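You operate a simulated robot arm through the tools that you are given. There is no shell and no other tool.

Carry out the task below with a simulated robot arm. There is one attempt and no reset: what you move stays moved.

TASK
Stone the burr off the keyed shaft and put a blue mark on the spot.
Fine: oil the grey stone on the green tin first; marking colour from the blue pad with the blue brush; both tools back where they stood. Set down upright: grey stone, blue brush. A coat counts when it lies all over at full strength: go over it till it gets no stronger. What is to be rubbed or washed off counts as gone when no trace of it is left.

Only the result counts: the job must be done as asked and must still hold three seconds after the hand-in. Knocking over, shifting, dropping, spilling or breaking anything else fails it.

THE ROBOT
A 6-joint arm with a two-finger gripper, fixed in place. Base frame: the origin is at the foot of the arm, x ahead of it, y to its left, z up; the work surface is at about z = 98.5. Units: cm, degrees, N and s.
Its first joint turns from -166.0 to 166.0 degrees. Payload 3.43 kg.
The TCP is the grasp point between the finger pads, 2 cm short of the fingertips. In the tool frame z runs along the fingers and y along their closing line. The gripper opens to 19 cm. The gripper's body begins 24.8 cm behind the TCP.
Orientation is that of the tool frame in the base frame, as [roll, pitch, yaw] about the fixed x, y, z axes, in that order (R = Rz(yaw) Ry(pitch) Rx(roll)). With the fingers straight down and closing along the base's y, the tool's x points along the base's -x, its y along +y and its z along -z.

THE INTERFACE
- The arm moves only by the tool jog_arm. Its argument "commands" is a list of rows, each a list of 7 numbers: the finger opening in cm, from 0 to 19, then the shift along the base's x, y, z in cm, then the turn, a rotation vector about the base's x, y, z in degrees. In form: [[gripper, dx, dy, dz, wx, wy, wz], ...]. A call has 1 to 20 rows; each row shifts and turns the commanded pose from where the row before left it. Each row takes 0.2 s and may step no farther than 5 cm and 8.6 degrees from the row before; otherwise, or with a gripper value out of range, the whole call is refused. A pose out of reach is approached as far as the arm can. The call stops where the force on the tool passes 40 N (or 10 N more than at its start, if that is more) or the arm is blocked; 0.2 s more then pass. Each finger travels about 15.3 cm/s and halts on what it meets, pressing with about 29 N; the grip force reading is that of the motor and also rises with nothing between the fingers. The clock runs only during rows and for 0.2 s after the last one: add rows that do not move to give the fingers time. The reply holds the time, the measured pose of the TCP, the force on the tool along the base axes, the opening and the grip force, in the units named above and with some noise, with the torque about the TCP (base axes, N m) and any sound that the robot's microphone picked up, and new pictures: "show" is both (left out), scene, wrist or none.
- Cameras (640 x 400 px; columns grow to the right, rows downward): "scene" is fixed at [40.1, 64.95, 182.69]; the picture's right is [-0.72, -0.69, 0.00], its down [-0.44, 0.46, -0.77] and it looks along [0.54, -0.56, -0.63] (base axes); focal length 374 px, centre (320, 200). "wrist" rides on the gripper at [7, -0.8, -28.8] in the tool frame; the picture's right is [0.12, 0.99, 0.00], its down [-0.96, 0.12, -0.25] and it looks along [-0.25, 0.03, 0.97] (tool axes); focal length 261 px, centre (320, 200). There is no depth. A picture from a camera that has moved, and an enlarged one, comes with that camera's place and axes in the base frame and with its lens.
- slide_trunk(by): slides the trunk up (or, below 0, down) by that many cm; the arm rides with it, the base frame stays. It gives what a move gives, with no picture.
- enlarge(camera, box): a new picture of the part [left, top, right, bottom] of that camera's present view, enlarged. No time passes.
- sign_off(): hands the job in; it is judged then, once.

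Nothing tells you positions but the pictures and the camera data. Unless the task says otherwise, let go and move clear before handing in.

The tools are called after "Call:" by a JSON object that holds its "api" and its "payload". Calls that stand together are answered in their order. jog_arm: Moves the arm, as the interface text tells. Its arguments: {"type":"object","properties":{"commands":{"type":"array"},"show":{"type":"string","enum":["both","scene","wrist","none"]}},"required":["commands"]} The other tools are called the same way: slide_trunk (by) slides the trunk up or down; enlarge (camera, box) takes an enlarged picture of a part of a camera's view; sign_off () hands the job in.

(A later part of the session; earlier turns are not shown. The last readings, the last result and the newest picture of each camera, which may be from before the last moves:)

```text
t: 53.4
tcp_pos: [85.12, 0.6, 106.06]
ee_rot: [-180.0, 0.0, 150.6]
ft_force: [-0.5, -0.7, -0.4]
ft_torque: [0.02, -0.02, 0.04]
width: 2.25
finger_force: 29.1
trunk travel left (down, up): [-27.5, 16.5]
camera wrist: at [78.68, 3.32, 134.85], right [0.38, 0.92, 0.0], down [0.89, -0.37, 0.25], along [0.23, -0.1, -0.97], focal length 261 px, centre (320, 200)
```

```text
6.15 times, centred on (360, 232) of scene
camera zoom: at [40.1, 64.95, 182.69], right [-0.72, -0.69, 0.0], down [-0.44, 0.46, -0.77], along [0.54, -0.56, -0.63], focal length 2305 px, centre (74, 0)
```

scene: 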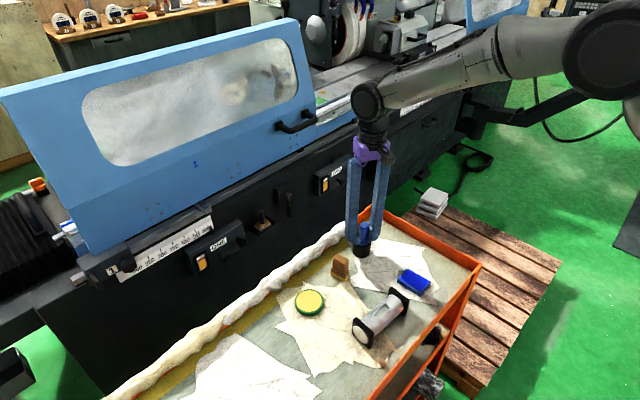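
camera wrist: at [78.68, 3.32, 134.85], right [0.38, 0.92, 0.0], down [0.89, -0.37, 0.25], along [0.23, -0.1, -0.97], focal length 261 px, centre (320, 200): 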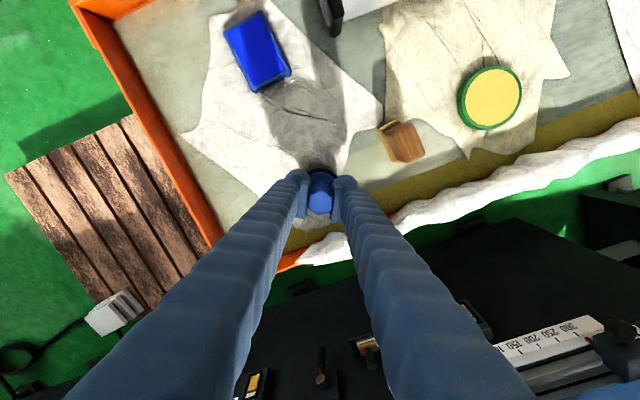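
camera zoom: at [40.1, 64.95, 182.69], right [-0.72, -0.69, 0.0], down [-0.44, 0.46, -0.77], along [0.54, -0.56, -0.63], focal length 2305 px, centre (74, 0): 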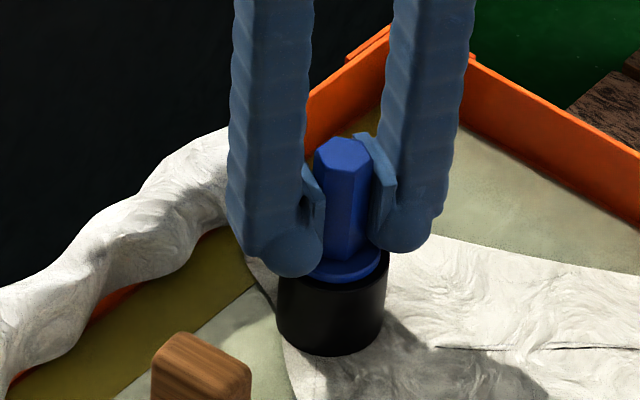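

Gripped at width 2.25. I lift slowly to see what the black part is.

Call:
{"api": "jog_arm", "payload": {"commands": [[0, 0, 0, 0.5, 0, 0, 0], [0, 0, 0, 0.7, 0, 0, 0], [0, 0, 0, 0.8, 0, 0, 0], [0, 0, 0, 0, 0, 0, 0]]}}

Call:
{"api": "enlarge", "payload": {"camera": "scene", "box": [330, 200, 390, 265]}}

```text
t: 54.4
tcp_pos: [85.13, 0.7, 108.1]
ee_rot: [-180.0, 0.0, 150.5]
ft_force: [-0.3, 0.2, -1.4]
ft_torque: [-0.02, -0.04, -0.01]
width: 2.26
finger_force: 28.6
trunk travel left (down, up): [-27.5, 16.5]
camera wrist: at [78.72, 3.4, 136.85], right [0.38, 0.92, 0.0], down [0.89, -0.37, 0.25], along [0.23, -0.1, -0.97], focal length 261 px, centre (320, 200)
```

scene: 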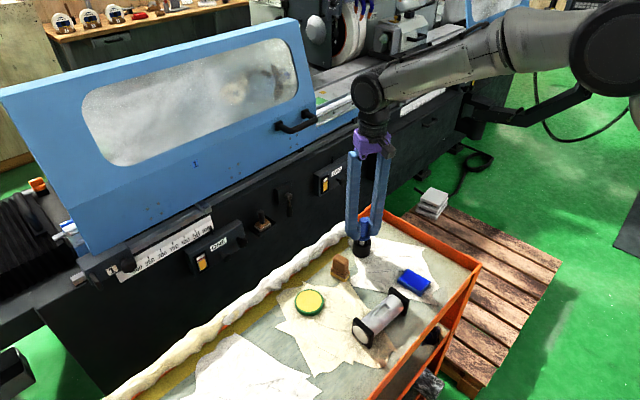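
wrist: 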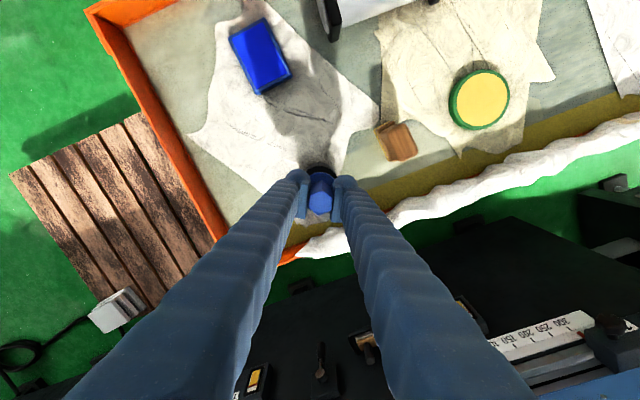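

```text
6.15 times, centred on (360, 232) of scene
camera zoom: at [40.1, 64.95, 182.69], right [-0.72, -0.69, 0.0], down [-0.44, 0.46, -0.77], along [0.54, -0.56, -0.63], focal length 2305 px, centre (74, 0)
```

zoom: 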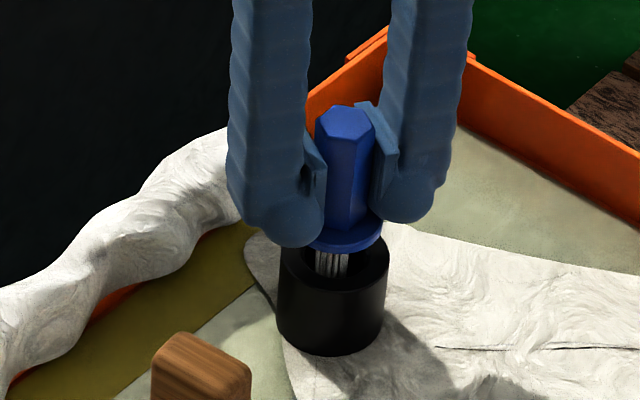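

It is a cup holder; the brush has narrow light bristles below the flange. I lift it fully out, straight up.

Call:
{"api": "jog_arm", "payload": {"commands": [[0, 0, 0, 1.5, 0, 0, 0], [0, 0, 0, 2, 0, 0, 0], [0, 0, 0, 3, 0, 0, 0], [0, 0, 0, 3, 0, 0, 0], [0, 0, 0, 0, 0, 0, 0], [0, 0, 0, 0, 0, 0, 0]]}}

Call:
{"api": "enlarge", "payload": {"camera": "scene", "box": [330, 190, 390, 265]}}

Call:
{"api": "enlarge", "payload": {"camera": "wrist", "box": [270, 130, 370, 230]}}

Call:
{"api": "enlarge", "payload": {"camera": "wrist", "box": [200, 30, 350, 130]}}

```text
t: 55.8
tcp_pos: [85.45, 0.56, 117.47]
ee_rot: [-180.0, 0.0, 150.6]
ft_force: [-0.2, 0.3, -0.6]
ft_torque: [-0.02, -0.05, 0.01]
width: 2.27
finger_force: 29.1
trunk travel left (down, up): [-27.5, 16.5]
camera wrist: at [78.96, 3.48, 146.31], right [0.38, 0.92, 0.0], down [0.89, -0.37, 0.25], along [0.23, -0.1, -0.97], focal length 261 px, centre (320, 200)
```

scene: 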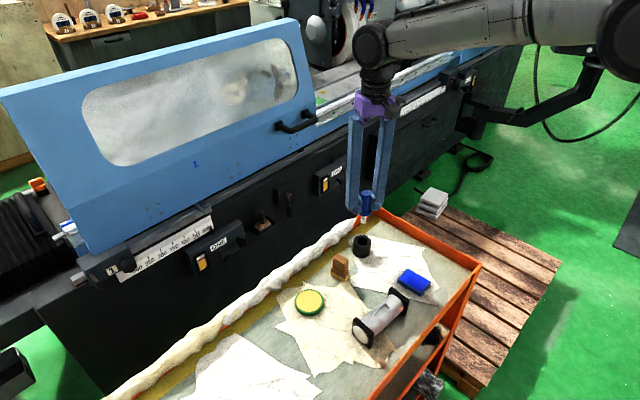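
wrist: 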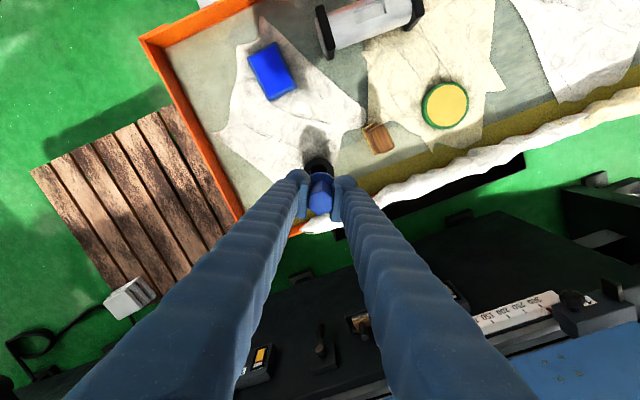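

```text
5.33 times, centred on (360, 228) of scene
camera zoom: at [40.1, 64.95, 182.69], right [-0.72, -0.69, 0.0], down [-0.44, 0.46, -0.77], along [0.54, -0.56, -0.63], focal length 1998 px, centre (107, 53)
```

zoom: 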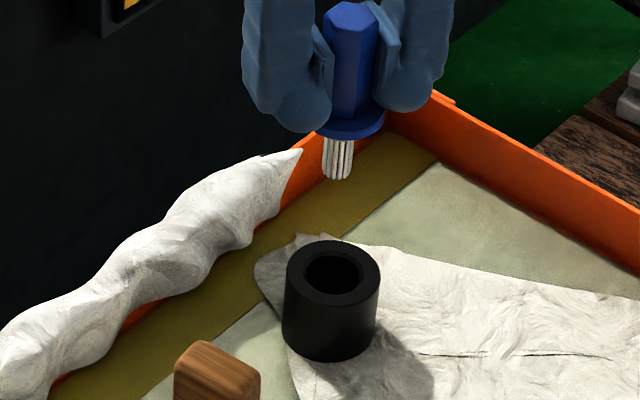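

```text
4.00 times, centred on (320, 180) of wrist
camera zoom: at [78.96, 3.48, 146.31], right [0.38, 0.92, 0.0], down [0.89, -0.37, 0.25], along [0.23, -0.1, -0.97], focal length 1043 px, centre (320, 280)
```

zoom: 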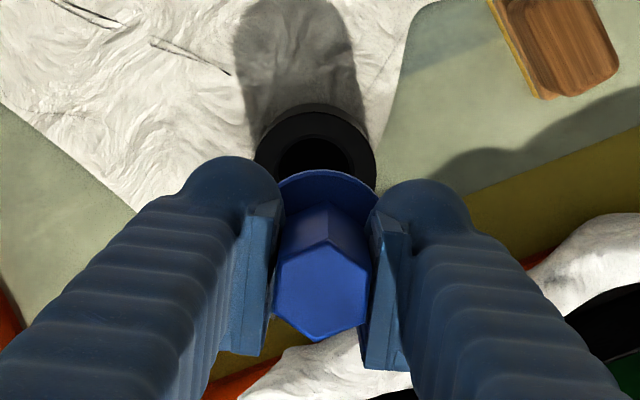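

```text
4.00 times, centred on (275, 80) of wrist
camera zoom: at [78.96, 3.48, 146.31], right [0.38, 0.92, 0.0], down [0.89, -0.37, 0.25], along [0.23, -0.1, -0.97], focal length 1043 px, centre (500, 680)
```

zoom: 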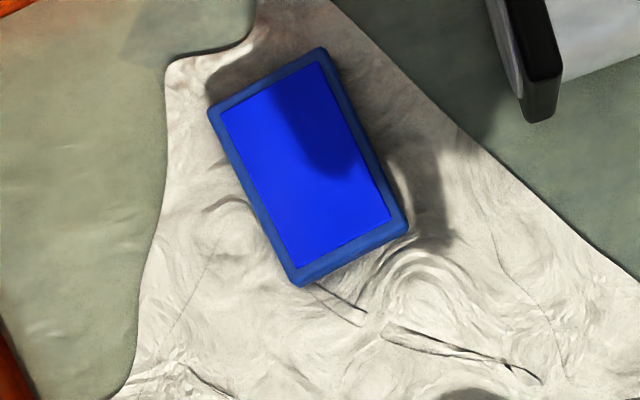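

The brush is out: bristles about 1.6 cm wide; the black cup stays put. The pad centre is at about (67.0, 0.0); I carry the brush over it.

Call:
{"api": "jog_arm", "payload": {"commands": [[0, -4.52, -0.16, 0, 0, 0, 0], [0, -4.52, -0.16, 0, 0, 0, 0], [0, -4.52, -0.16, 0, 0, 0, 0], [0, -4.52, -0.16, 0, 0, 0, 0], [0, 0, 0, -4, 0, 0, 0], [0, 0, 0, 0, 0, 0, 0], [0, 0, 0, 0, 0, 0, 0]]}}

Call:
{"api": "enlarge", "payload": {"camera": "scene", "box": [370, 230, 450, 310]}}

Call:
{"api": "enlarge", "payload": {"camera": "wrist", "box": [270, 130, 370, 230]}}

```text
t: 57.4
tcp_pos: [67.52, -0.12, 113.61]
ee_rot: [-180.0, -0.1, 150.6]
ft_force: [0.0, -0.6, -0.6]
ft_torque: [0.03, 0.03, 0.03]
width: 2.24
finger_force: 29.0
trunk travel left (down, up): [-27.5, 16.5]
camera wrist: at [61.0, 2.66, 142.35], right [0.38, 0.92, 0.0], down [0.9, -0.37, 0.25], along [0.23, -0.1, -0.97], focal length 261 px, centre (320, 200)
```

scene: 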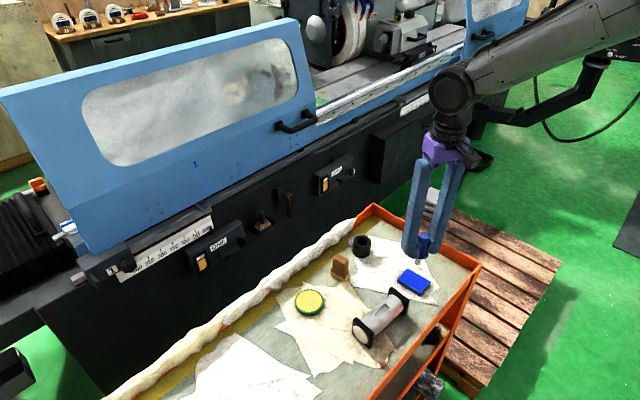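
wrist: 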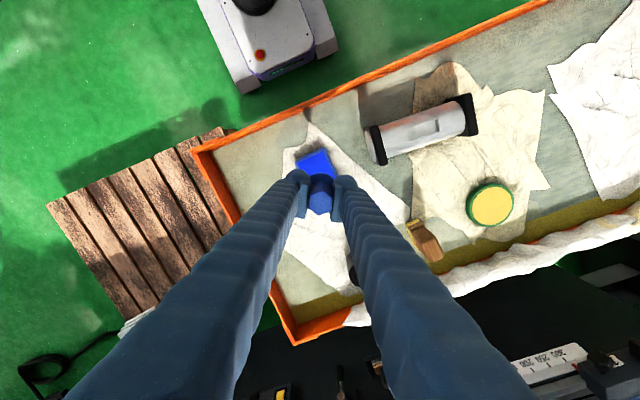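

```text
5.00 times, centred on (410, 270) of scene
camera zoom: at [40.1, 64.95, 182.69], right [-0.72, -0.69, 0.0], down [-0.44, 0.46, -0.77], along [0.54, -0.56, -0.63], focal length 1873 px, centre (-130, -150)
```

zoom: 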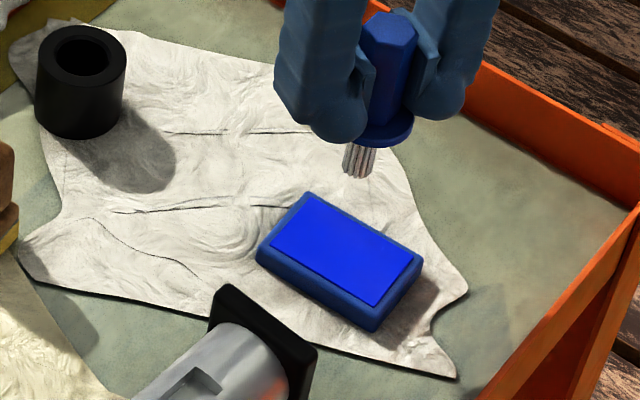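

```text
4.00 times, centred on (320, 180) of wrist
camera zoom: at [61.0, 2.66, 142.35], right [0.38, 0.92, 0.0], down [0.9, -0.37, 0.25], along [0.23, -0.1, -0.97], focal length 1043 px, centre (320, 280)
```

zoom: 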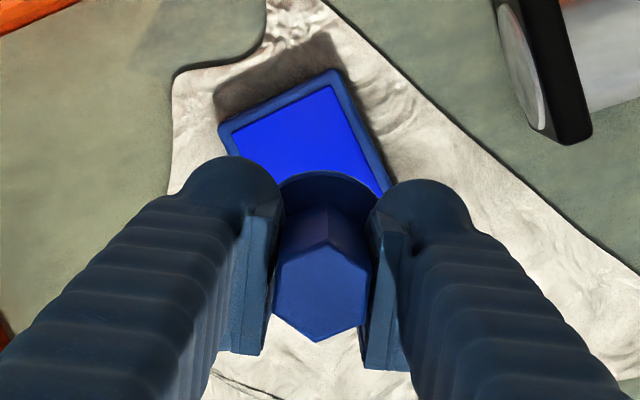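

The bristles are right over the pad. I lower toward it.

Call:
{"api": "jog_arm", "payload": {"commands": [[0, 0, 0, -2.5, 0, 0, 0], [0, 0, 0, -1.5, 0, 0, 0], [0, 0, 0, 0, 0, 0, 0]]}}

Call:
{"api": "enlarge", "payload": {"camera": "scene", "box": [390, 250, 440, 300]}}

```text
t: 58.2
tcp_pos: [67.31, -0.12, 109.64]
ee_rot: [-180.0, -0.2, 150.6]
ft_force: [-0.3, 0.2, -0.7]
ft_torque: [0.0, -0.02, -0.05]
width: 2.26
finger_force: 29.0
trunk travel left (down, up): [-27.5, 16.5]
camera wrist: at [60.83, 2.69, 138.45], right [0.38, 0.92, 0.0], down [0.89, -0.37, 0.25], along [0.23, -0.1, -0.97], focal length 261 px, centre (320, 200)
```

scene: 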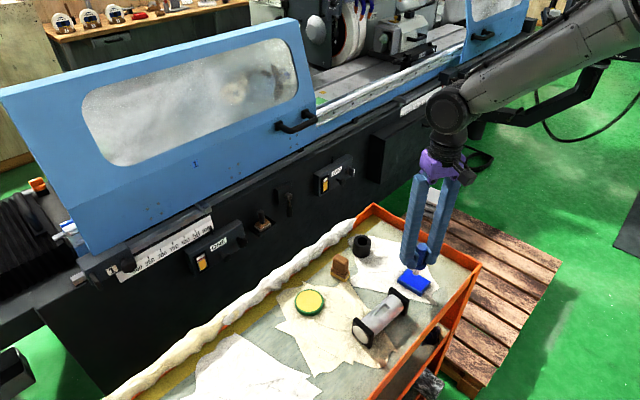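
wrist: 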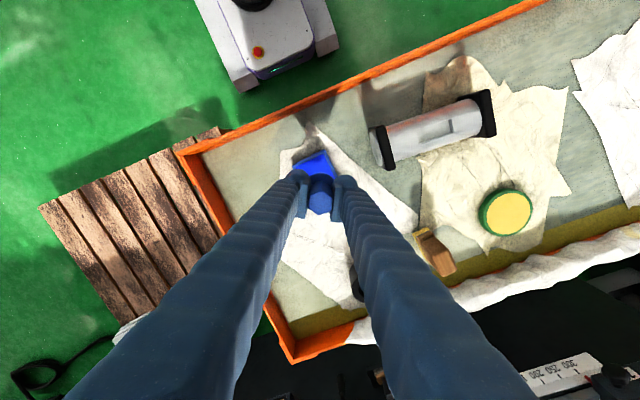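

```text
8.00 times, centred on (415, 275) of scene
camera zoom: at [40.1, 64.95, 182.69], right [-0.72, -0.69, 0.0], down [-0.44, 0.46, -0.77], along [0.54, -0.56, -0.63], focal length 2996 px, centre (-440, -400)
```

zoom: 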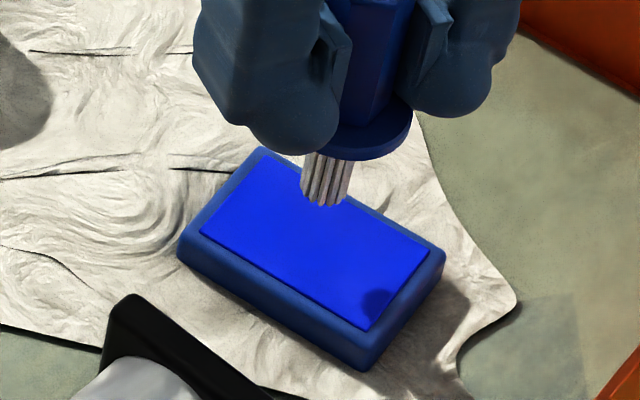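

The tip is about 2 cm over the pad's middle. I go on down in small steps.

Call:
{"api": "jog_arm", "payload": {"commands": [[0, 0, 0, -0.6, 0, 0, 0], [0, 0, 0, -0.4, 0, 0, 0], [0, 0, 0, -0.2, 0, 0, 0], [0, 0, 0, 0, 0, 0, 0]], "show": "none"}}

Call:
{"api": "enlarge", "payload": {"camera": "scene", "box": [390, 250, 440, 300]}}

```text
t: 59.2
tcp_pos: [67.16, 0.12, 108.51]
ee_rot: [180.0, 0.0, 150.6]
ft_force: [-0.1, -0.2, -1.6]
ft_torque: [-0.03, 0.03, -0.02]
width: 2.28
finger_force: 29.2
trunk travel left (down, up): [-27.5, 16.5]
```

```text
8.00 times, centred on (415, 275) of scene
camera zoom: at [40.1, 64.95, 182.69], right [-0.72, -0.69, 0.0], down [-0.44, 0.46, -0.77], along [0.54, -0.56, -0.63], focal length 2996 px, centre (-440, -400)
```

zoom: 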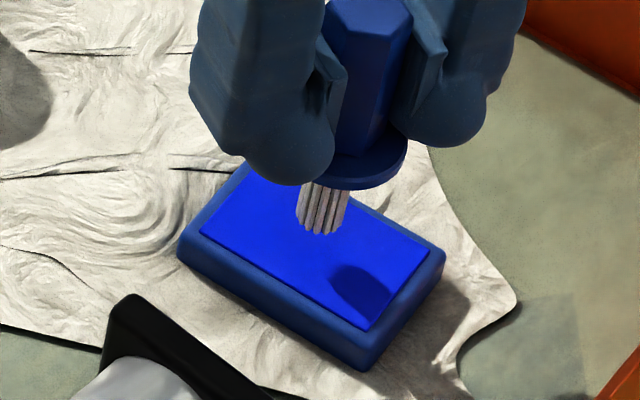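

Call:
{"api": "jog_arm", "payload": {"commands": [[0, 0, 0, -0.5, 0, 0, 0], [0, 0, 0, -0.3, 0, 0, 0], [0, 0, 0, -0.2, 0, 0, 0], [0, 0, 0, 0, 0, 0, 0]], "show": "none"}}

Call:
{"api": "enlarge", "payload": {"camera": "scene", "box": [390, 250, 440, 300]}}

```text
t: 60.2
tcp_pos: [67.12, 0.04, 107.47]
ee_rot: [-180.0, 0.0, 150.5]
ft_force: [-0.1, -0.6, -0.1]
ft_torque: [0.0, -0.03, 0.02]
width: 2.29
finger_force: 28.6
trunk travel left (down, up): [-27.5, 16.5]
```

```text
8.00 times, centred on (415, 275) of scene
camera zoom: at [40.1, 64.95, 182.69], right [-0.72, -0.69, 0.0], down [-0.44, 0.46, -0.77], along [0.54, -0.56, -0.63], focal length 2996 px, centre (-440, -400)
```

zoom: 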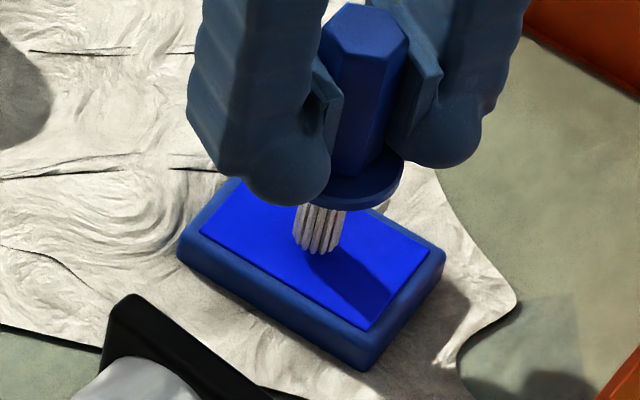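

Call:
{"api": "jog_arm", "payload": {"commands": [[0, 0, 0, -0.1, 0, 0, 0], [0, 0, 0, -0.1, 0, 0, 0], [0, 0, 0, -0.1, 0, 0, 0], [0, 0, 0, 0, 0, 0, 0]], "show": "none"}}

Call:
{"api": "enlarge", "payload": {"camera": "scene", "box": [390, 250, 440, 300]}}

```text
t: 61.2
tcp_pos: [67.19, -0.04, 106.96]
ee_rot: [-180.0, 0.0, 150.7]
ft_force: [0.2, 0.7, -0.2]
ft_torque: [0.03, -0.02, -0.02]
width: 2.27
finger_force: 29.4
trunk travel left (down, up): [-27.5, 16.5]
```

```text
8.00 times, centred on (415, 275) of scene
camera zoom: at [40.1, 64.95, 182.69], right [-0.72, -0.69, 0.0], down [-0.44, 0.46, -0.77], along [0.54, -0.56, -0.63], focal length 2996 px, centre (-440, -400)
```

zoom: 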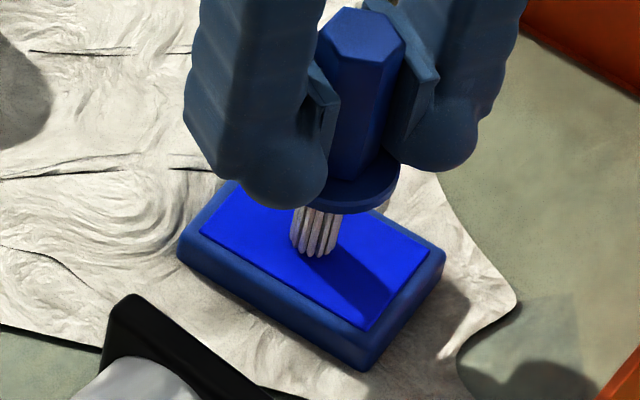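

Call:
{"api": "jog_arm", "payload": {"commands": [[0, 0, 0, -0.1, 0, 0, 0], [0, 0, 0, -0.1, 0, 0, 0], [0, 0, 0, 0, 0, 0, 0]], "show": "none"}}

Call:
{"api": "enlarge", "payload": {"camera": "scene", "box": [390, 250, 440, 300]}}

```text
t: 62.0
tcp_pos: [67.19, 0.14, 106.85]
ee_rot: [-179.9, 0.0, 150.6]
ft_force: [-0.2, -0.2, -0.3]
ft_torque: [0.02, 0.01, -0.03]
width: 2.25
finger_force: 28.8
trunk travel left (down, up): [-27.5, 16.5]
```

```text
8.00 times, centred on (415, 275) of scene
camera zoom: at [40.1, 64.95, 182.69], right [-0.72, -0.69, 0.0], down [-0.44, 0.46, -0.77], along [0.54, -0.56, -0.63], focal length 2996 px, centre (-440, -400)
```

zoom: 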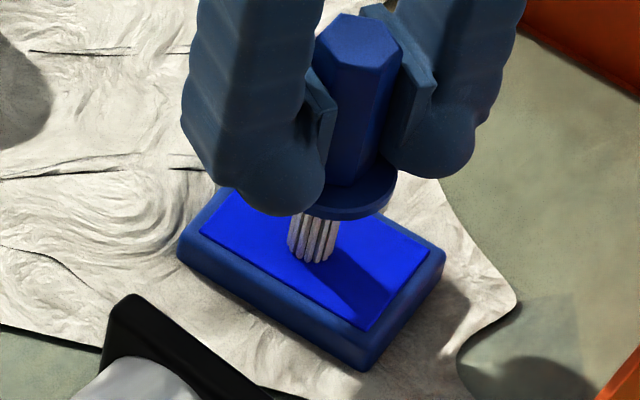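

Call:
{"api": "jog_arm", "payload": {"commands": [[0, 0, 0, -0.1, 0, 0, 0], [0, 0, 0, -0.1, 0, 0, 0], [0, 0, 0, -0.1, 0, 0, 0], [0, 0, 0, 0, 0, 0, 0]], "show": "none"}}

Call:
{"api": "enlarge", "payload": {"camera": "scene", "box": [390, 250, 440, 300]}}

```text
t: 63.0
tcp_pos: [67.13, -0.04, 106.74]
ee_rot: [179.9, 0.0, 150.6]
ft_force: [-1.0, 2.7, 22.5]
ft_torque: [0.2, 0.12, 0.01]
width: 2.23
finger_force: 29.2
trunk travel left (down, up): [-27.5, 16.5]
```

```text
8.00 times, centred on (415, 275) of scene
camera zoom: at [40.1, 64.95, 182.69], right [-0.72, -0.69, 0.0], down [-0.44, 0.46, -0.77], along [0.54, -0.56, -0.63], focal length 2996 px, centre (-440, -400)
```

zoom: 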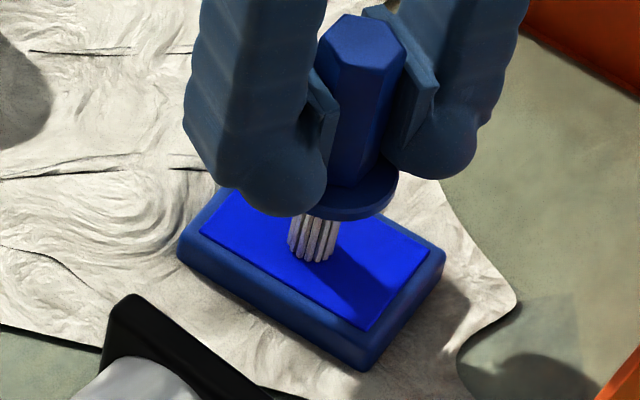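

Contact at about 22 N. I hold it a moment, then lift and look at the bristles.

Call:
{"api": "jog_arm", "payload": {"commands": [[0, 0, 0, 0.05, 0, 0, 0], [0, 0, 0, 0, 0, 0, 0], [0, 0, 0, 0, 0, 0, 0], [0, 0, 0, 0, 0, 0, 0], [0, 0, 0, 0, 0, 0, 0], [0, 0, 0, 0, 0, 0, 0]], "show": "none"}}

Call:
{"api": "jog_arm", "payload": {"commands": [[0, 0, 0, 0.5, 0, 0, 0], [0, 0, 0, 2, 0, 0, 0], [0, 0, 0, 4, 0, 0, 0], [0, 0, 0, 0, 0, 0, 0]]}}

Call:
{"api": "enlarge", "payload": {"camera": "scene", "box": [390, 235, 440, 300]}}

Call:
{"api": "enlarge", "payload": {"camera": "scene", "box": [410, 250, 430, 275]}}

```text
t: 64.4
tcp_pos: [67.02, 0.0, 106.65]
ee_rot: [-180.0, -0.1, 150.6]
ft_force: [3.8, 0.1, 19.8]
ft_torque: [-0.02, -0.15, -0.02]
width: 2.25
finger_force: 28.8
trunk travel left (down, up): [-27.5, 16.5]
```

```text
t: 65.4
tcp_pos: [67.19, -0.02, 113.11]
ee_rot: [-179.9, -0.1, 150.6]
ft_force: [-0.5, -0.5, -0.2]
ft_torque: [0.0, 0.05, 0.0]
width: 2.25
finger_force: 29.5
trunk travel left (down, up): [-27.5, 16.5]
camera wrist: at [60.7, 2.75, 141.95], right [0.38, 0.92, 0.0], down [0.9, -0.37, 0.25], along [0.23, -0.1, -0.97], focal length 261 px, centre (320, 200)
```

scene: 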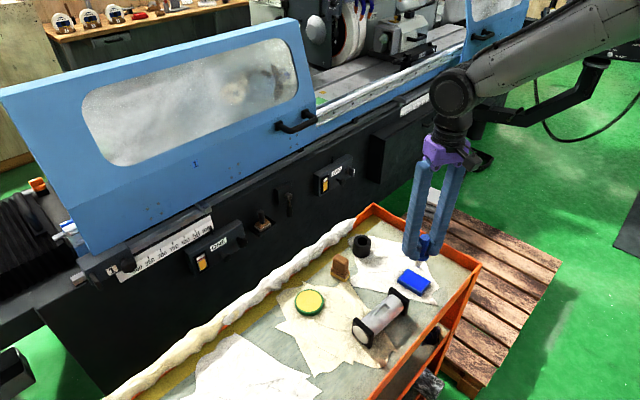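
wrist: 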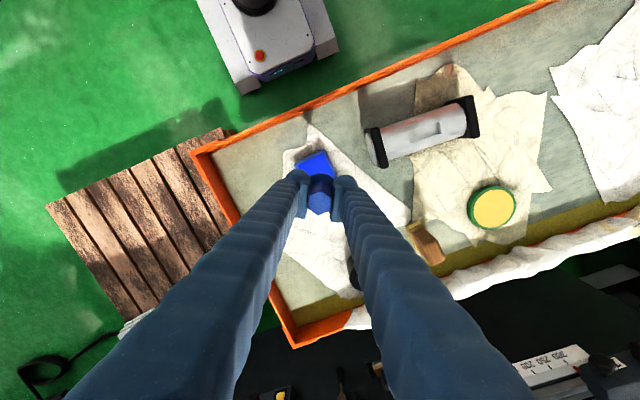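

```text
6.15 times, centred on (415, 268) of scene
camera zoom: at [40.1, 64.95, 182.69], right [-0.72, -0.69, 0.0], down [-0.44, 0.46, -0.77], along [0.54, -0.56, -0.63], focal length 2305 px, centre (-265, -215)
```

zoom: 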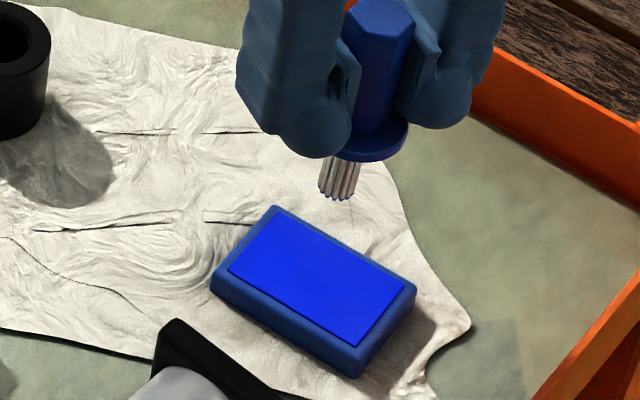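

```text
16.00 times, centred on (420, 262) of scene
camera zoom: at [40.1, 64.95, 182.69], right [-0.72, -0.69, 0.0], down [-0.44, 0.46, -0.77], along [0.54, -0.56, -0.63], focal length 5993 px, centre (-1280, -800)
```

zoom: 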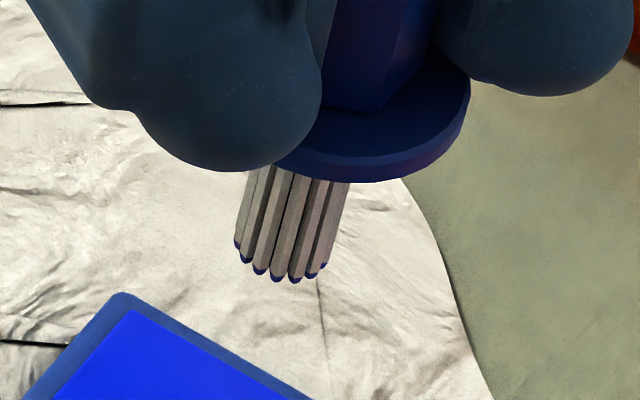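

The bristle tips have taken blue. Now I carry the brush to the cleaned spot at about (66.7, 20.4) and hover there.

Call:
{"api": "jog_arm", "payload": {"commands": [[0, 0, 0, 2, 0, 0, 0], [0, -0.06, 4.08, 0, 0, 0, 0], [0, -0.06, 4.08, 0, 0, 0, 0], [0, -0.06, 4.08, 0, 0, 0, 0], [0, -0.05, 4.08, 0, 0, 0, 0], [0, -0.05, 4.08, 0, 0, 0, 0], [0, 0, 0, -2, 0, 0, 0], [0, 0, 0, 0, 0, 0, 0], [0, 0, 0, 0, 0, 0, 0]]}}

Call:
{"api": "enlarge", "payload": {"camera": "scene", "box": [350, 280, 400, 350]}}

Call:
{"api": "enlarge", "payload": {"camera": "wrist", "box": [260, 120, 380, 220]}}

```text
t: 67.4
tcp_pos: [66.89, 20.56, 113.18]
ee_rot: [-180.0, 0.1, 150.7]
ft_force: [0.2, 0.6, -0.5]
ft_torque: [-0.01, 0.01, -0.01]
width: 2.25
finger_force: 29.1
trunk travel left (down, up): [-27.5, 16.5]
camera wrist: at [60.4, 23.23, 142.08], right [0.38, 0.92, 0.0], down [0.89, -0.37, 0.25], along [0.23, -0.1, -0.97], focal length 261 px, centre (320, 200)
```

scene: 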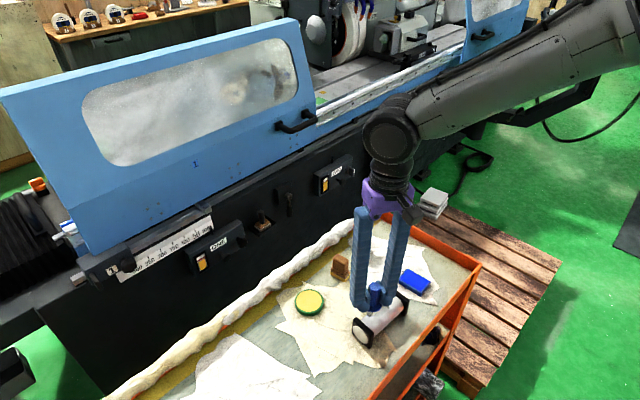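
wrist: 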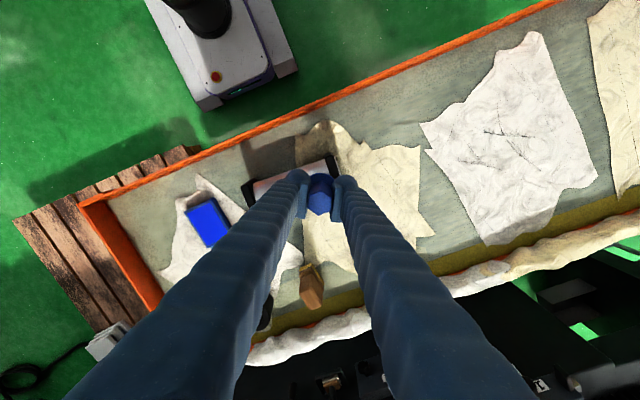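

```text
5.71 times, centred on (375, 315) of scene
camera zoom: at [40.1, 64.95, 182.69], right [-0.72, -0.69, 0.0], down [-0.44, 0.46, -0.77], along [0.54, -0.56, -0.63], focal length 2140 px, centre (6, -457)
```

zoom: 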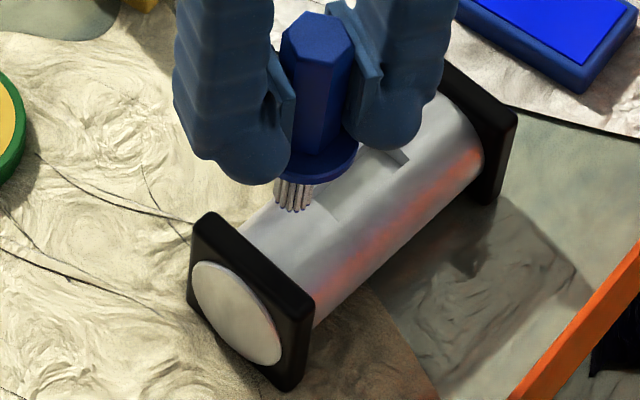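

```text
4.00 times, centred on (320, 170) of wrist
camera zoom: at [60.4, 23.23, 142.08], right [0.38, 0.92, 0.0], down [0.89, -0.37, 0.25], along [0.23, -0.1, -0.97], focal length 1043 px, centre (320, 320)
```

zoom: 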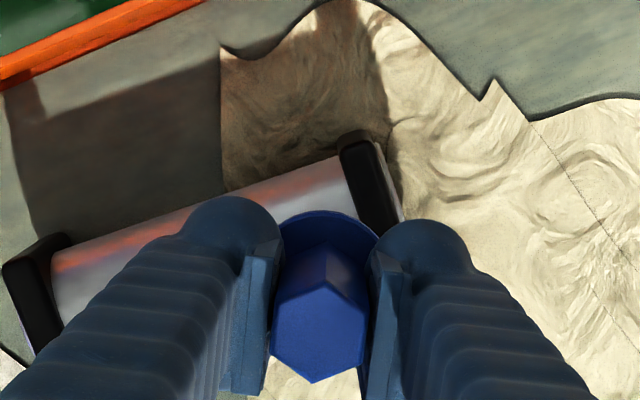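

Comparing with the earlier pictures of the burr, I lower near the surface and check where the bristles will land.

Call:
{"api": "jog_arm", "payload": {"commands": [[0, 0, 0, -1.2, 0, 0, 0], [0, 0, 0, -0.5, 0, 0, 0], [0, 0, 0, 0, 0, 0, 0], [0, 0, 0, 0, 0, 0, 0]], "show": "none"}}

Call:
{"api": "enlarge", "payload": {"camera": "scene", "box": [350, 280, 400, 350]}}

Call:
{"api": "enlarge", "payload": {"camera": "scene", "box": [363, 305, 387, 325]}}

```text
t: 68.4
tcp_pos: [66.67, 20.33, 111.45]
ee_rot: [-180.0, 0.0, 150.6]
ft_force: [0.7, -1.6, -0.4]
ft_torque: [0.0, 0.0, 0.01]
width: 2.27
finger_force: 28.8
trunk travel left (down, up): [-27.5, 16.5]
```

```text
5.71 times, centred on (375, 315) of scene
camera zoom: at [40.1, 64.95, 182.69], right [-0.72, -0.69, 0.0], down [-0.44, 0.46, -0.77], along [0.54, -0.56, -0.63], focal length 2140 px, centre (6, -457)
```

zoom: 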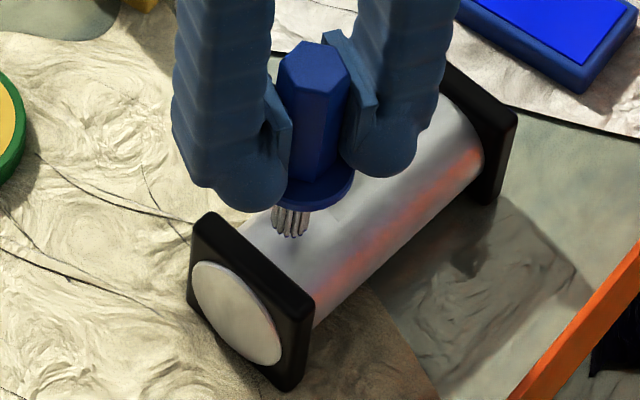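

```text
16.00 times, centred on (375, 315) of scene
camera zoom: at [40.1, 64.95, 182.69], right [-0.72, -0.69, 0.0], down [-0.44, 0.46, -0.77], along [0.54, -0.56, -0.63], focal length 5993 px, centre (-560, -1640)
```

zoom: 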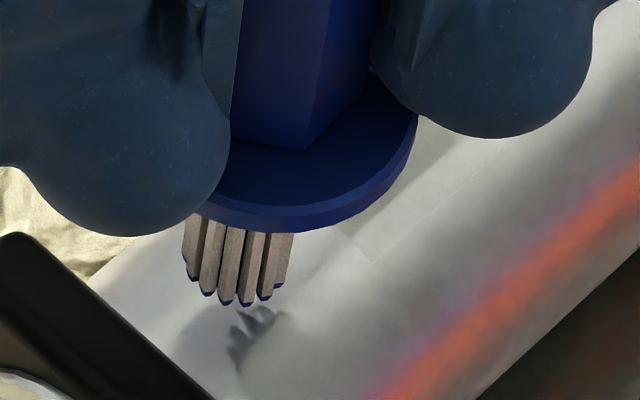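

The bristles would land slightly toward the support; I shift by (+0.2, -0.4) and lower a bit more before comparing again.

Call:
{"api": "jog_arm", "payload": {"commands": [[0, 0.2, -0.4, 0, 0, 0, 0], [0, 0, 0, -0.4, 0, 0, 0], [0, 0, 0, 0, 0, 0, 0], [0, 0, 0, 0, 0, 0, 0]], "show": "none"}}

Call:
{"api": "enlarge", "payload": {"camera": "scene", "box": [363, 305, 387, 325]}}

```text
t: 69.4
tcp_pos: [66.9, 19.97, 111.05]
ee_rot: [180.0, 0.0, 150.6]
ft_force: [0.0, -0.3, -1.3]
ft_torque: [-0.03, -0.01, 0.0]
width: 2.25
finger_force: 29.1
trunk travel left (down, up): [-27.5, 16.5]
```

```text
16.00 times, centred on (375, 315) of scene
camera zoom: at [40.1, 64.95, 182.69], right [-0.72, -0.69, 0.0], down [-0.44, 0.46, -0.77], along [0.54, -0.56, -0.63], focal length 5993 px, centre (-560, -1640)
```

zoom: 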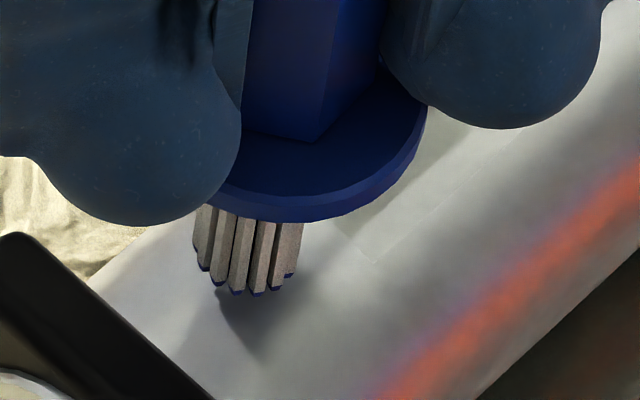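

Call:
{"api": "jog_arm", "payload": {"commands": [[0, 0.1, -0.15, -0.2, 0, 0, 0], [0, 0, 0, -0.1, 0, 0, 0], [0, 0, 0, -0.1, 0, 0, 0], [0, 0, 0, 0, 0, 0, 0]], "show": "none"}}

Call:
{"api": "enlarge", "payload": {"camera": "scene", "box": [363, 305, 387, 325]}}

```text
t: 70.4
tcp_pos: [67.19, 19.74, 110.68]
ee_rot: [-179.9, 0.0, 150.7]
ft_force: [-0.2, 1.0, 1.9]
ft_torque: [-0.03, 0.0, 0.0]
width: 2.27
finger_force: 28.9
trunk travel left (down, up): [-27.5, 16.5]
```

```text
16.00 times, centred on (375, 315) of scene
camera zoom: at [40.1, 64.95, 182.69], right [-0.72, -0.69, 0.0], down [-0.44, 0.46, -0.77], along [0.54, -0.56, -0.63], focal length 5993 px, centre (-560, -1640)
```

zoom: 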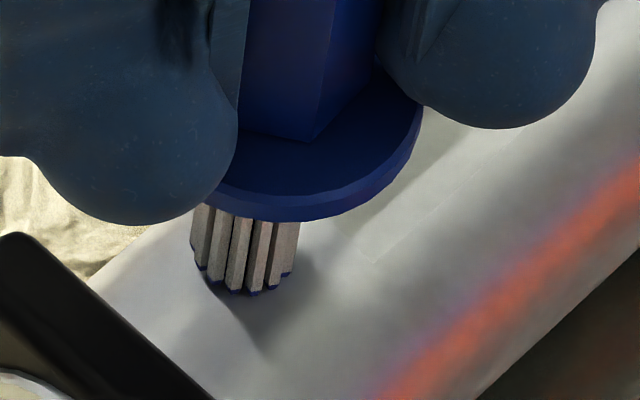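

Contact begins right where the burr was. I press slightly and hold, then lift to look.

Call:
{"api": "jog_arm", "payload": {"commands": [[0, 0, 0, -0.1, 0, 0, 0], [0, 0, 0, 0, 0, 0, 0], [0, 0, 0, 0, 0, 0, 0], [0, 0, 0, 0, 0, 0, 0]], "show": "none"}}

Call:
{"api": "jog_arm", "payload": {"commands": [[0, 0, 0, 0.5, 0, 0, 0], [0, 0, 0, 2, 0, 0, 0], [0, 0, 0, 3, 0, 0, 0], [0, 0, 0, 3, 0, 0, 0], [0, 0, 0, 0, 0, 0, 0]], "show": "wrist"}}

Call:
{"api": "enlarge", "payload": {"camera": "scene", "box": [350, 280, 400, 350]}}

Call:
{"api": "enlarge", "payload": {"camera": "scene", "box": [363, 305, 387, 325]}}

```text
t: 71.4
tcp_pos: [67.07, 19.89, 110.69]
ee_rot: [179.9, 0.0, 150.5]
ft_force: [1.6, 0.4, 14.9]
ft_torque: [-0.05, -0.1, 0.0]
width: 2.25
finger_force: 29.1
trunk travel left (down, up): [-27.5, 16.5]
```

```text
t: 72.6
tcp_pos: [67.16, 19.66, 118.97]
ee_rot: [-179.9, -0.1, 150.6]
ft_force: [0.6, 0.0, -1.2]
ft_torque: [-0.02, 0.01, 0.01]
width: 2.24
finger_force: 29.2
trunk travel left (down, up): [-27.5, 16.5]
camera wrist: at [60.66, 22.49, 147.89], right [0.38, 0.92, 0.0], down [0.9, -0.37, 0.25], along [0.23, -0.1, -0.97], focal length 261 px, centre (320, 200)
```

wrist: 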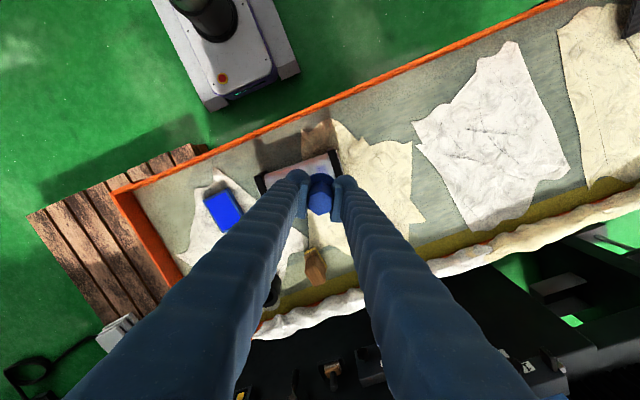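

```text
5.71 times, centred on (375, 315) of scene
camera zoom: at [40.1, 64.95, 182.69], right [-0.72, -0.69, 0.0], down [-0.44, 0.46, -0.77], along [0.54, -0.56, -0.63], focal length 2140 px, centre (6, -457)
```

zoom: 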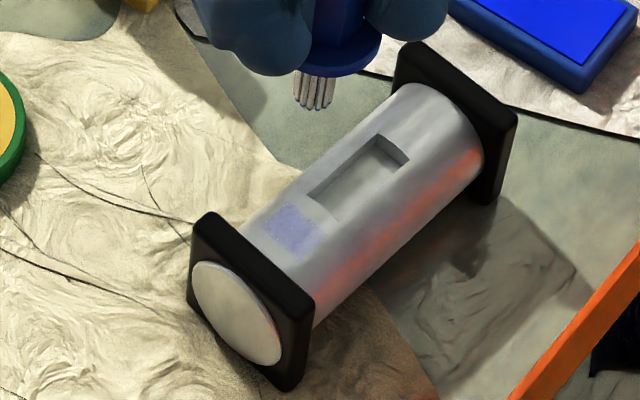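

```text
16.00 times, centred on (375, 315) of scene
camera zoom: at [40.1, 64.95, 182.69], right [-0.72, -0.69, 0.0], down [-0.44, 0.46, -0.77], along [0.54, -0.56, -0.63], focal length 5993 px, centre (-560, -1640)
```

zoom: 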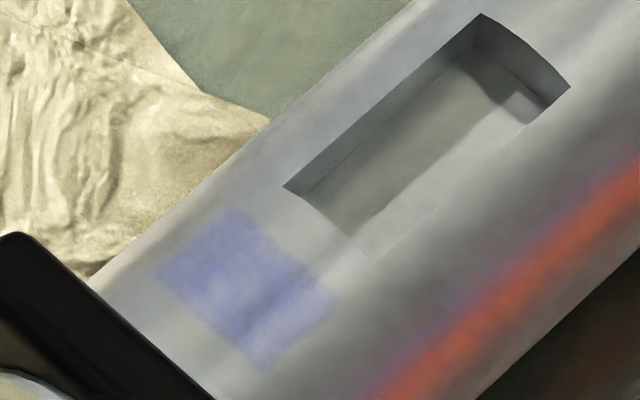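

A square patch of faint blue appears over the spot: it has to be gone over until full. I stroke over it with light pressure.

Call:
{"api": "jog_arm", "payload": {"commands": [[0, -0.22, 0.2, -4, 0, 0, 0], [0, 0, 0, -3.5, 0, 0, 0], [0, 0, 0, -0.7, 0, 0, 0], [0, 0, 0, -0.23, 0, 0, 0], [0, 0.4, 0, 0, 0, 0, 0], [0, 0, 0.4, 0, 0, 0, 0], [0, -0.4, 0, 0, 0, 0, 0], [0, -0.4, 0, 0, 0, 0, 0], [0, 0, -0.4, 0, 0, 0, 0], [0, 0, -0.4, 0, 0, 0, 0], [0, 0.4, 0, 0, 0, 0, 0], [0, 0.4, 0, 0, 0, 0, 0], [0, 0, 0.4, 0, 0, 0, 0], [0, -0.4, 0, 0, 0, 0, 0], [0, 0, 0, 0, 0, 0, 0]], "show": "none"}}

Call:
{"api": "jog_arm", "payload": {"commands": [[0, 0, 0, 0.5, 0, 0, 0], [0, 0, 0, 2, 0, 0, 0], [0, 0, 0, 3, 0, 0, 0], [0, 0, 0, 3, 0, 0, 0], [0, 0, 0, 0, 0, 0, 0]], "show": "none"}}

Call:
{"api": "enlarge", "payload": {"camera": "scene", "box": [350, 280, 400, 350]}}

Call:
{"api": "enlarge", "payload": {"camera": "scene", "box": [363, 305, 387, 325]}}

```text
t: 75.8
tcp_pos: [66.84, 19.95, 110.62]
ee_rot: [-180.0, 0.0, 150.6]
ft_force: [-0.1, 0.3, 0.2]
ft_torque: [0.01, 0.03, 0.01]
width: 2.27
finger_force: 29.1
trunk travel left (down, up): [-27.5, 16.5]
```

```text
t: 77.0
tcp_pos: [66.92, 19.86, 119.14]
ee_rot: [-179.9, 0.0, 150.6]
ft_force: [0.1, -1.0, -0.8]
ft_torque: [0.0, 0.03, -0.01]
width: 2.28
finger_force: 29.2
trunk travel left (down, up): [-27.5, 16.5]
```

```text
5.71 times, centred on (375, 315) of scene
camera zoom: at [40.1, 64.95, 182.69], right [-0.72, -0.69, 0.0], down [-0.44, 0.46, -0.77], along [0.54, -0.56, -0.63], focal length 2140 px, centre (6, -457)
```

zoom: 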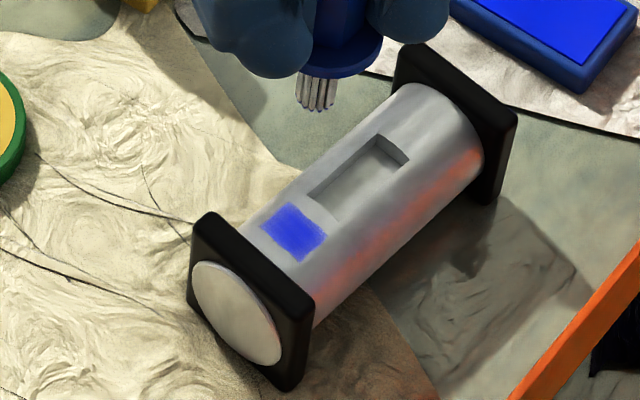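

```text
16.00 times, centred on (375, 315) of scene
camera zoom: at [40.1, 64.95, 182.69], right [-0.72, -0.69, 0.0], down [-0.44, 0.46, -0.77], along [0.54, -0.56, -0.63], focal length 5993 px, centre (-560, -1640)
```

zoom: 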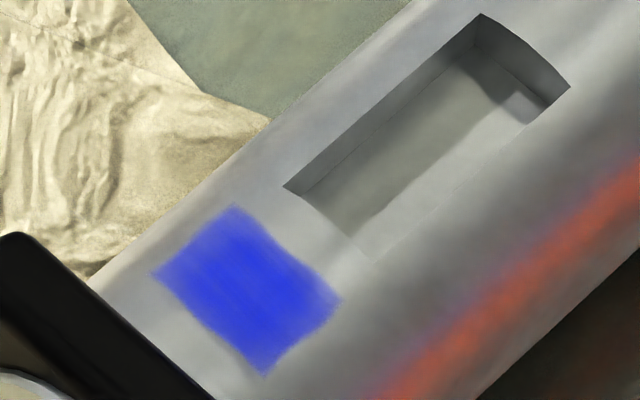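

Much stronger already. I go over it again with the same strokes, twice.

Call:
{"api": "jog_arm", "payload": {"commands": [[0, 0, 0, -4, 0, 0, 0], [0, 0, 0, -3.5, 0, 0, 0], [0, 0, 0, -0.8, 0, 0, 0], [0, 0, 0, -0.22, 0, 0, 0], [0, 0.4, 0, 0, 0, 0, 0], [0, 0, 0.4, 0, 0, 0, 0], [0, -0.4, 0, 0, 0, 0, 0], [0, -0.4, 0, 0, 0, 0, 0], [0, 0, -0.4, 0, 0, 0, 0], [0, 0, -0.4, 0, 0, 0, 0], [0, 0.4, 0, 0, 0, 0, 0], [0, 0.4, 0, 0, 0, 0, 0], [0, 0, 0.4, 0, 0, 0, 0], [0, -0.4, 0, 0, 0, 0, 0], [0, 0, 0, 0, 0, 0, 0]], "show": "none"}}

Call:
{"api": "jog_arm", "payload": {"commands": [[0, 0.4, 0, 0, 0, 0, 0], [0, 0, 0.4, 0, 0, 0, 0], [0, -0.4, 0, 0, 0, 0, 0], [0, -0.4, 0, 0, 0, 0, 0], [0, 0, -0.4, 0, 0, 0, 0], [0, 0, -0.4, 0, 0, 0, 0], [0, 0.4, 0, 0, 0, 0, 0], [0, 0.4, 0, 0, 0, 0, 0], [0, 0, 0.4, 0, 0, 0, 0], [0, -0.4, 0, 0, 0, 0, 0], [0, 0, 0, 0.5, 0, 0, 0], [0, 0, 0, 2, 0, 0, 0], [0, 0, 0, 3, 0, 0, 0], [0, 0, 0, 3, 0, 0, 0], [0, 0, 0, 0, 0, 0, 0]], "show": "none"}}

Call:
{"api": "enlarge", "payload": {"camera": "scene", "box": [350, 280, 400, 350]}}

Call:
{"api": "enlarge", "payload": {"camera": "scene", "box": [363, 305, 387, 325]}}

```text
t: 80.2
tcp_pos: [66.93, 20.0, 110.54]
ee_rot: [-179.9, -0.1, 150.6]
ft_force: [0.5, -0.3, -1.2]
ft_torque: [-0.03, -0.05, 0.01]
width: 2.27
finger_force: 28.8
trunk travel left (down, up): [-27.5, 16.5]
```

```text
t: 83.4
tcp_pos: [66.84, 20.05, 119.04]
ee_rot: [180.0, -0.1, 150.7]
ft_force: [-0.1, 0.3, -0.4]
ft_torque: [-0.02, 0.02, 0.0]
width: 2.28
finger_force: 28.9
trunk travel left (down, up): [-27.5, 16.5]
```

```text
5.71 times, centred on (375, 315) of scene
camera zoom: at [40.1, 64.95, 182.69], right [-0.72, -0.69, 0.0], down [-0.44, 0.46, -0.77], along [0.54, -0.56, -0.63], focal length 2140 px, centre (6, -457)
```

zoom: 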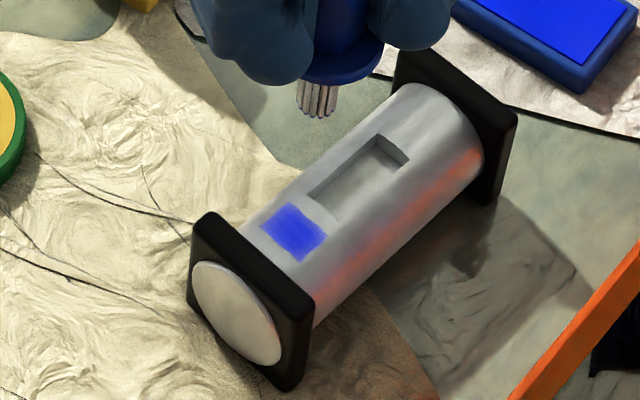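

```text
16.00 times, centred on (375, 315) of scene
camera zoom: at [40.1, 64.95, 182.69], right [-0.72, -0.69, 0.0], down [-0.44, 0.46, -0.77], along [0.54, -0.56, -0.63], focal length 5993 px, centre (-560, -1640)
```

zoom: 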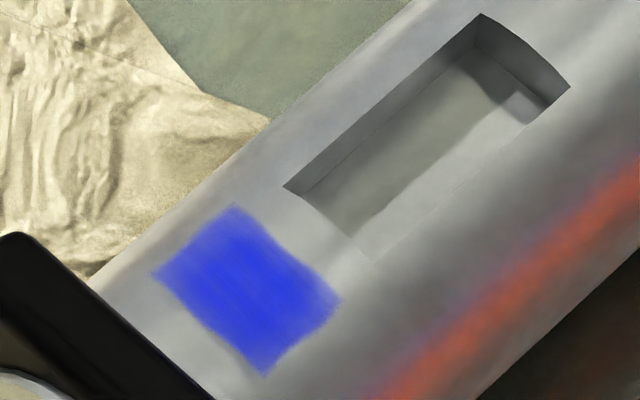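

No change seen, but the last strokes had hardly any contact force. I check the bristles' charge.

Call:
{"api": "enlarge", "payload": {"camera": "scene", "box": [368, 288, 384, 302]}}

Call:
{"api": "enlarge", "payload": {"camera": "scene", "box": [365, 310, 381, 324]}}

```text
16.00 times, centred on (376, 295) of scene
camera zoom: at [40.1, 64.95, 182.69], right [-0.72, -0.69, 0.0], down [-0.44, 0.46, -0.77], along [0.54, -0.56, -0.63], focal length 5993 px, centre (-576, -1320)
```

zoom: 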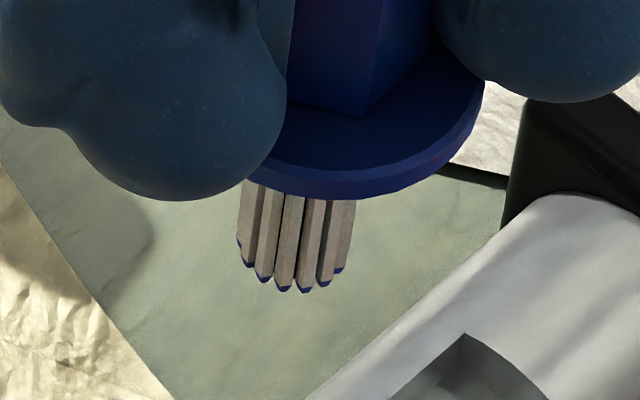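

```text
16.00 times, centred on (373, 317) of scene
camera zoom: at [40.1, 64.95, 182.69], right [-0.72, -0.69, 0.0], down [-0.44, 0.46, -0.77], along [0.54, -0.56, -0.63], focal length 5993 px, centre (-528, -1672)
```

zoom: 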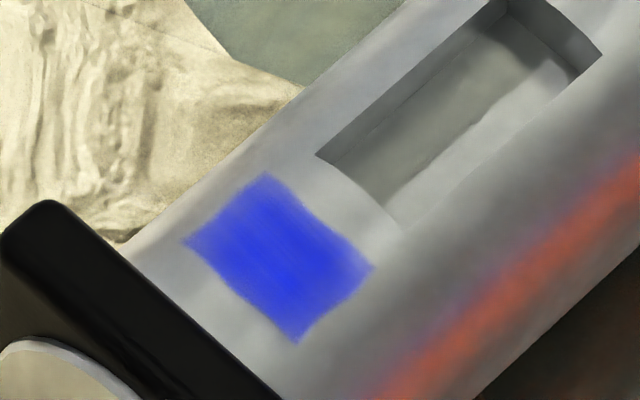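

The bristles still carry blue. I go down again, a hair deeper, and check the force before stroking.

Call:
{"api": "jog_arm", "payload": {"commands": [[0, 0, 0, -4, 0, 0, 0], [0, 0, 0, -3.5, 0, 0, 0], [0, 0, 0, -0.8, 0, 0, 0], [0, 0, 0, -0.24, 0, 0, 0], [0, 0, 0, 0, 0, 0, 0]], "show": "none"}}

```text
t: 84.6
tcp_pos: [66.89, 20.16, 110.57]
ee_rot: [-180.0, 0.0, 150.7]
ft_force: [-0.1, 1.4, -0.8]
ft_torque: [-0.01, 0.0, -0.02]
width: 2.23
finger_force: 29.3
trunk travel left (down, up): [-27.5, 16.5]
```

Call:
{"api": "jog_arm", "payload": {"commands": [[0, 0, 0, -0.08, 0, 0, 0], [0, 0, 0, 0, 0, 0, 0]], "show": "none"}}

```text
t: 85.2
tcp_pos: [66.85, 20.15, 110.58]
ee_rot: [-180.0, 0.0, 150.5]
ft_force: [0.9, 1.2, 9.5]
ft_torque: [0.01, 0.0, -0.03]
width: 2.25
finger_force: 28.6
trunk travel left (down, up): [-27.5, 16.5]
```

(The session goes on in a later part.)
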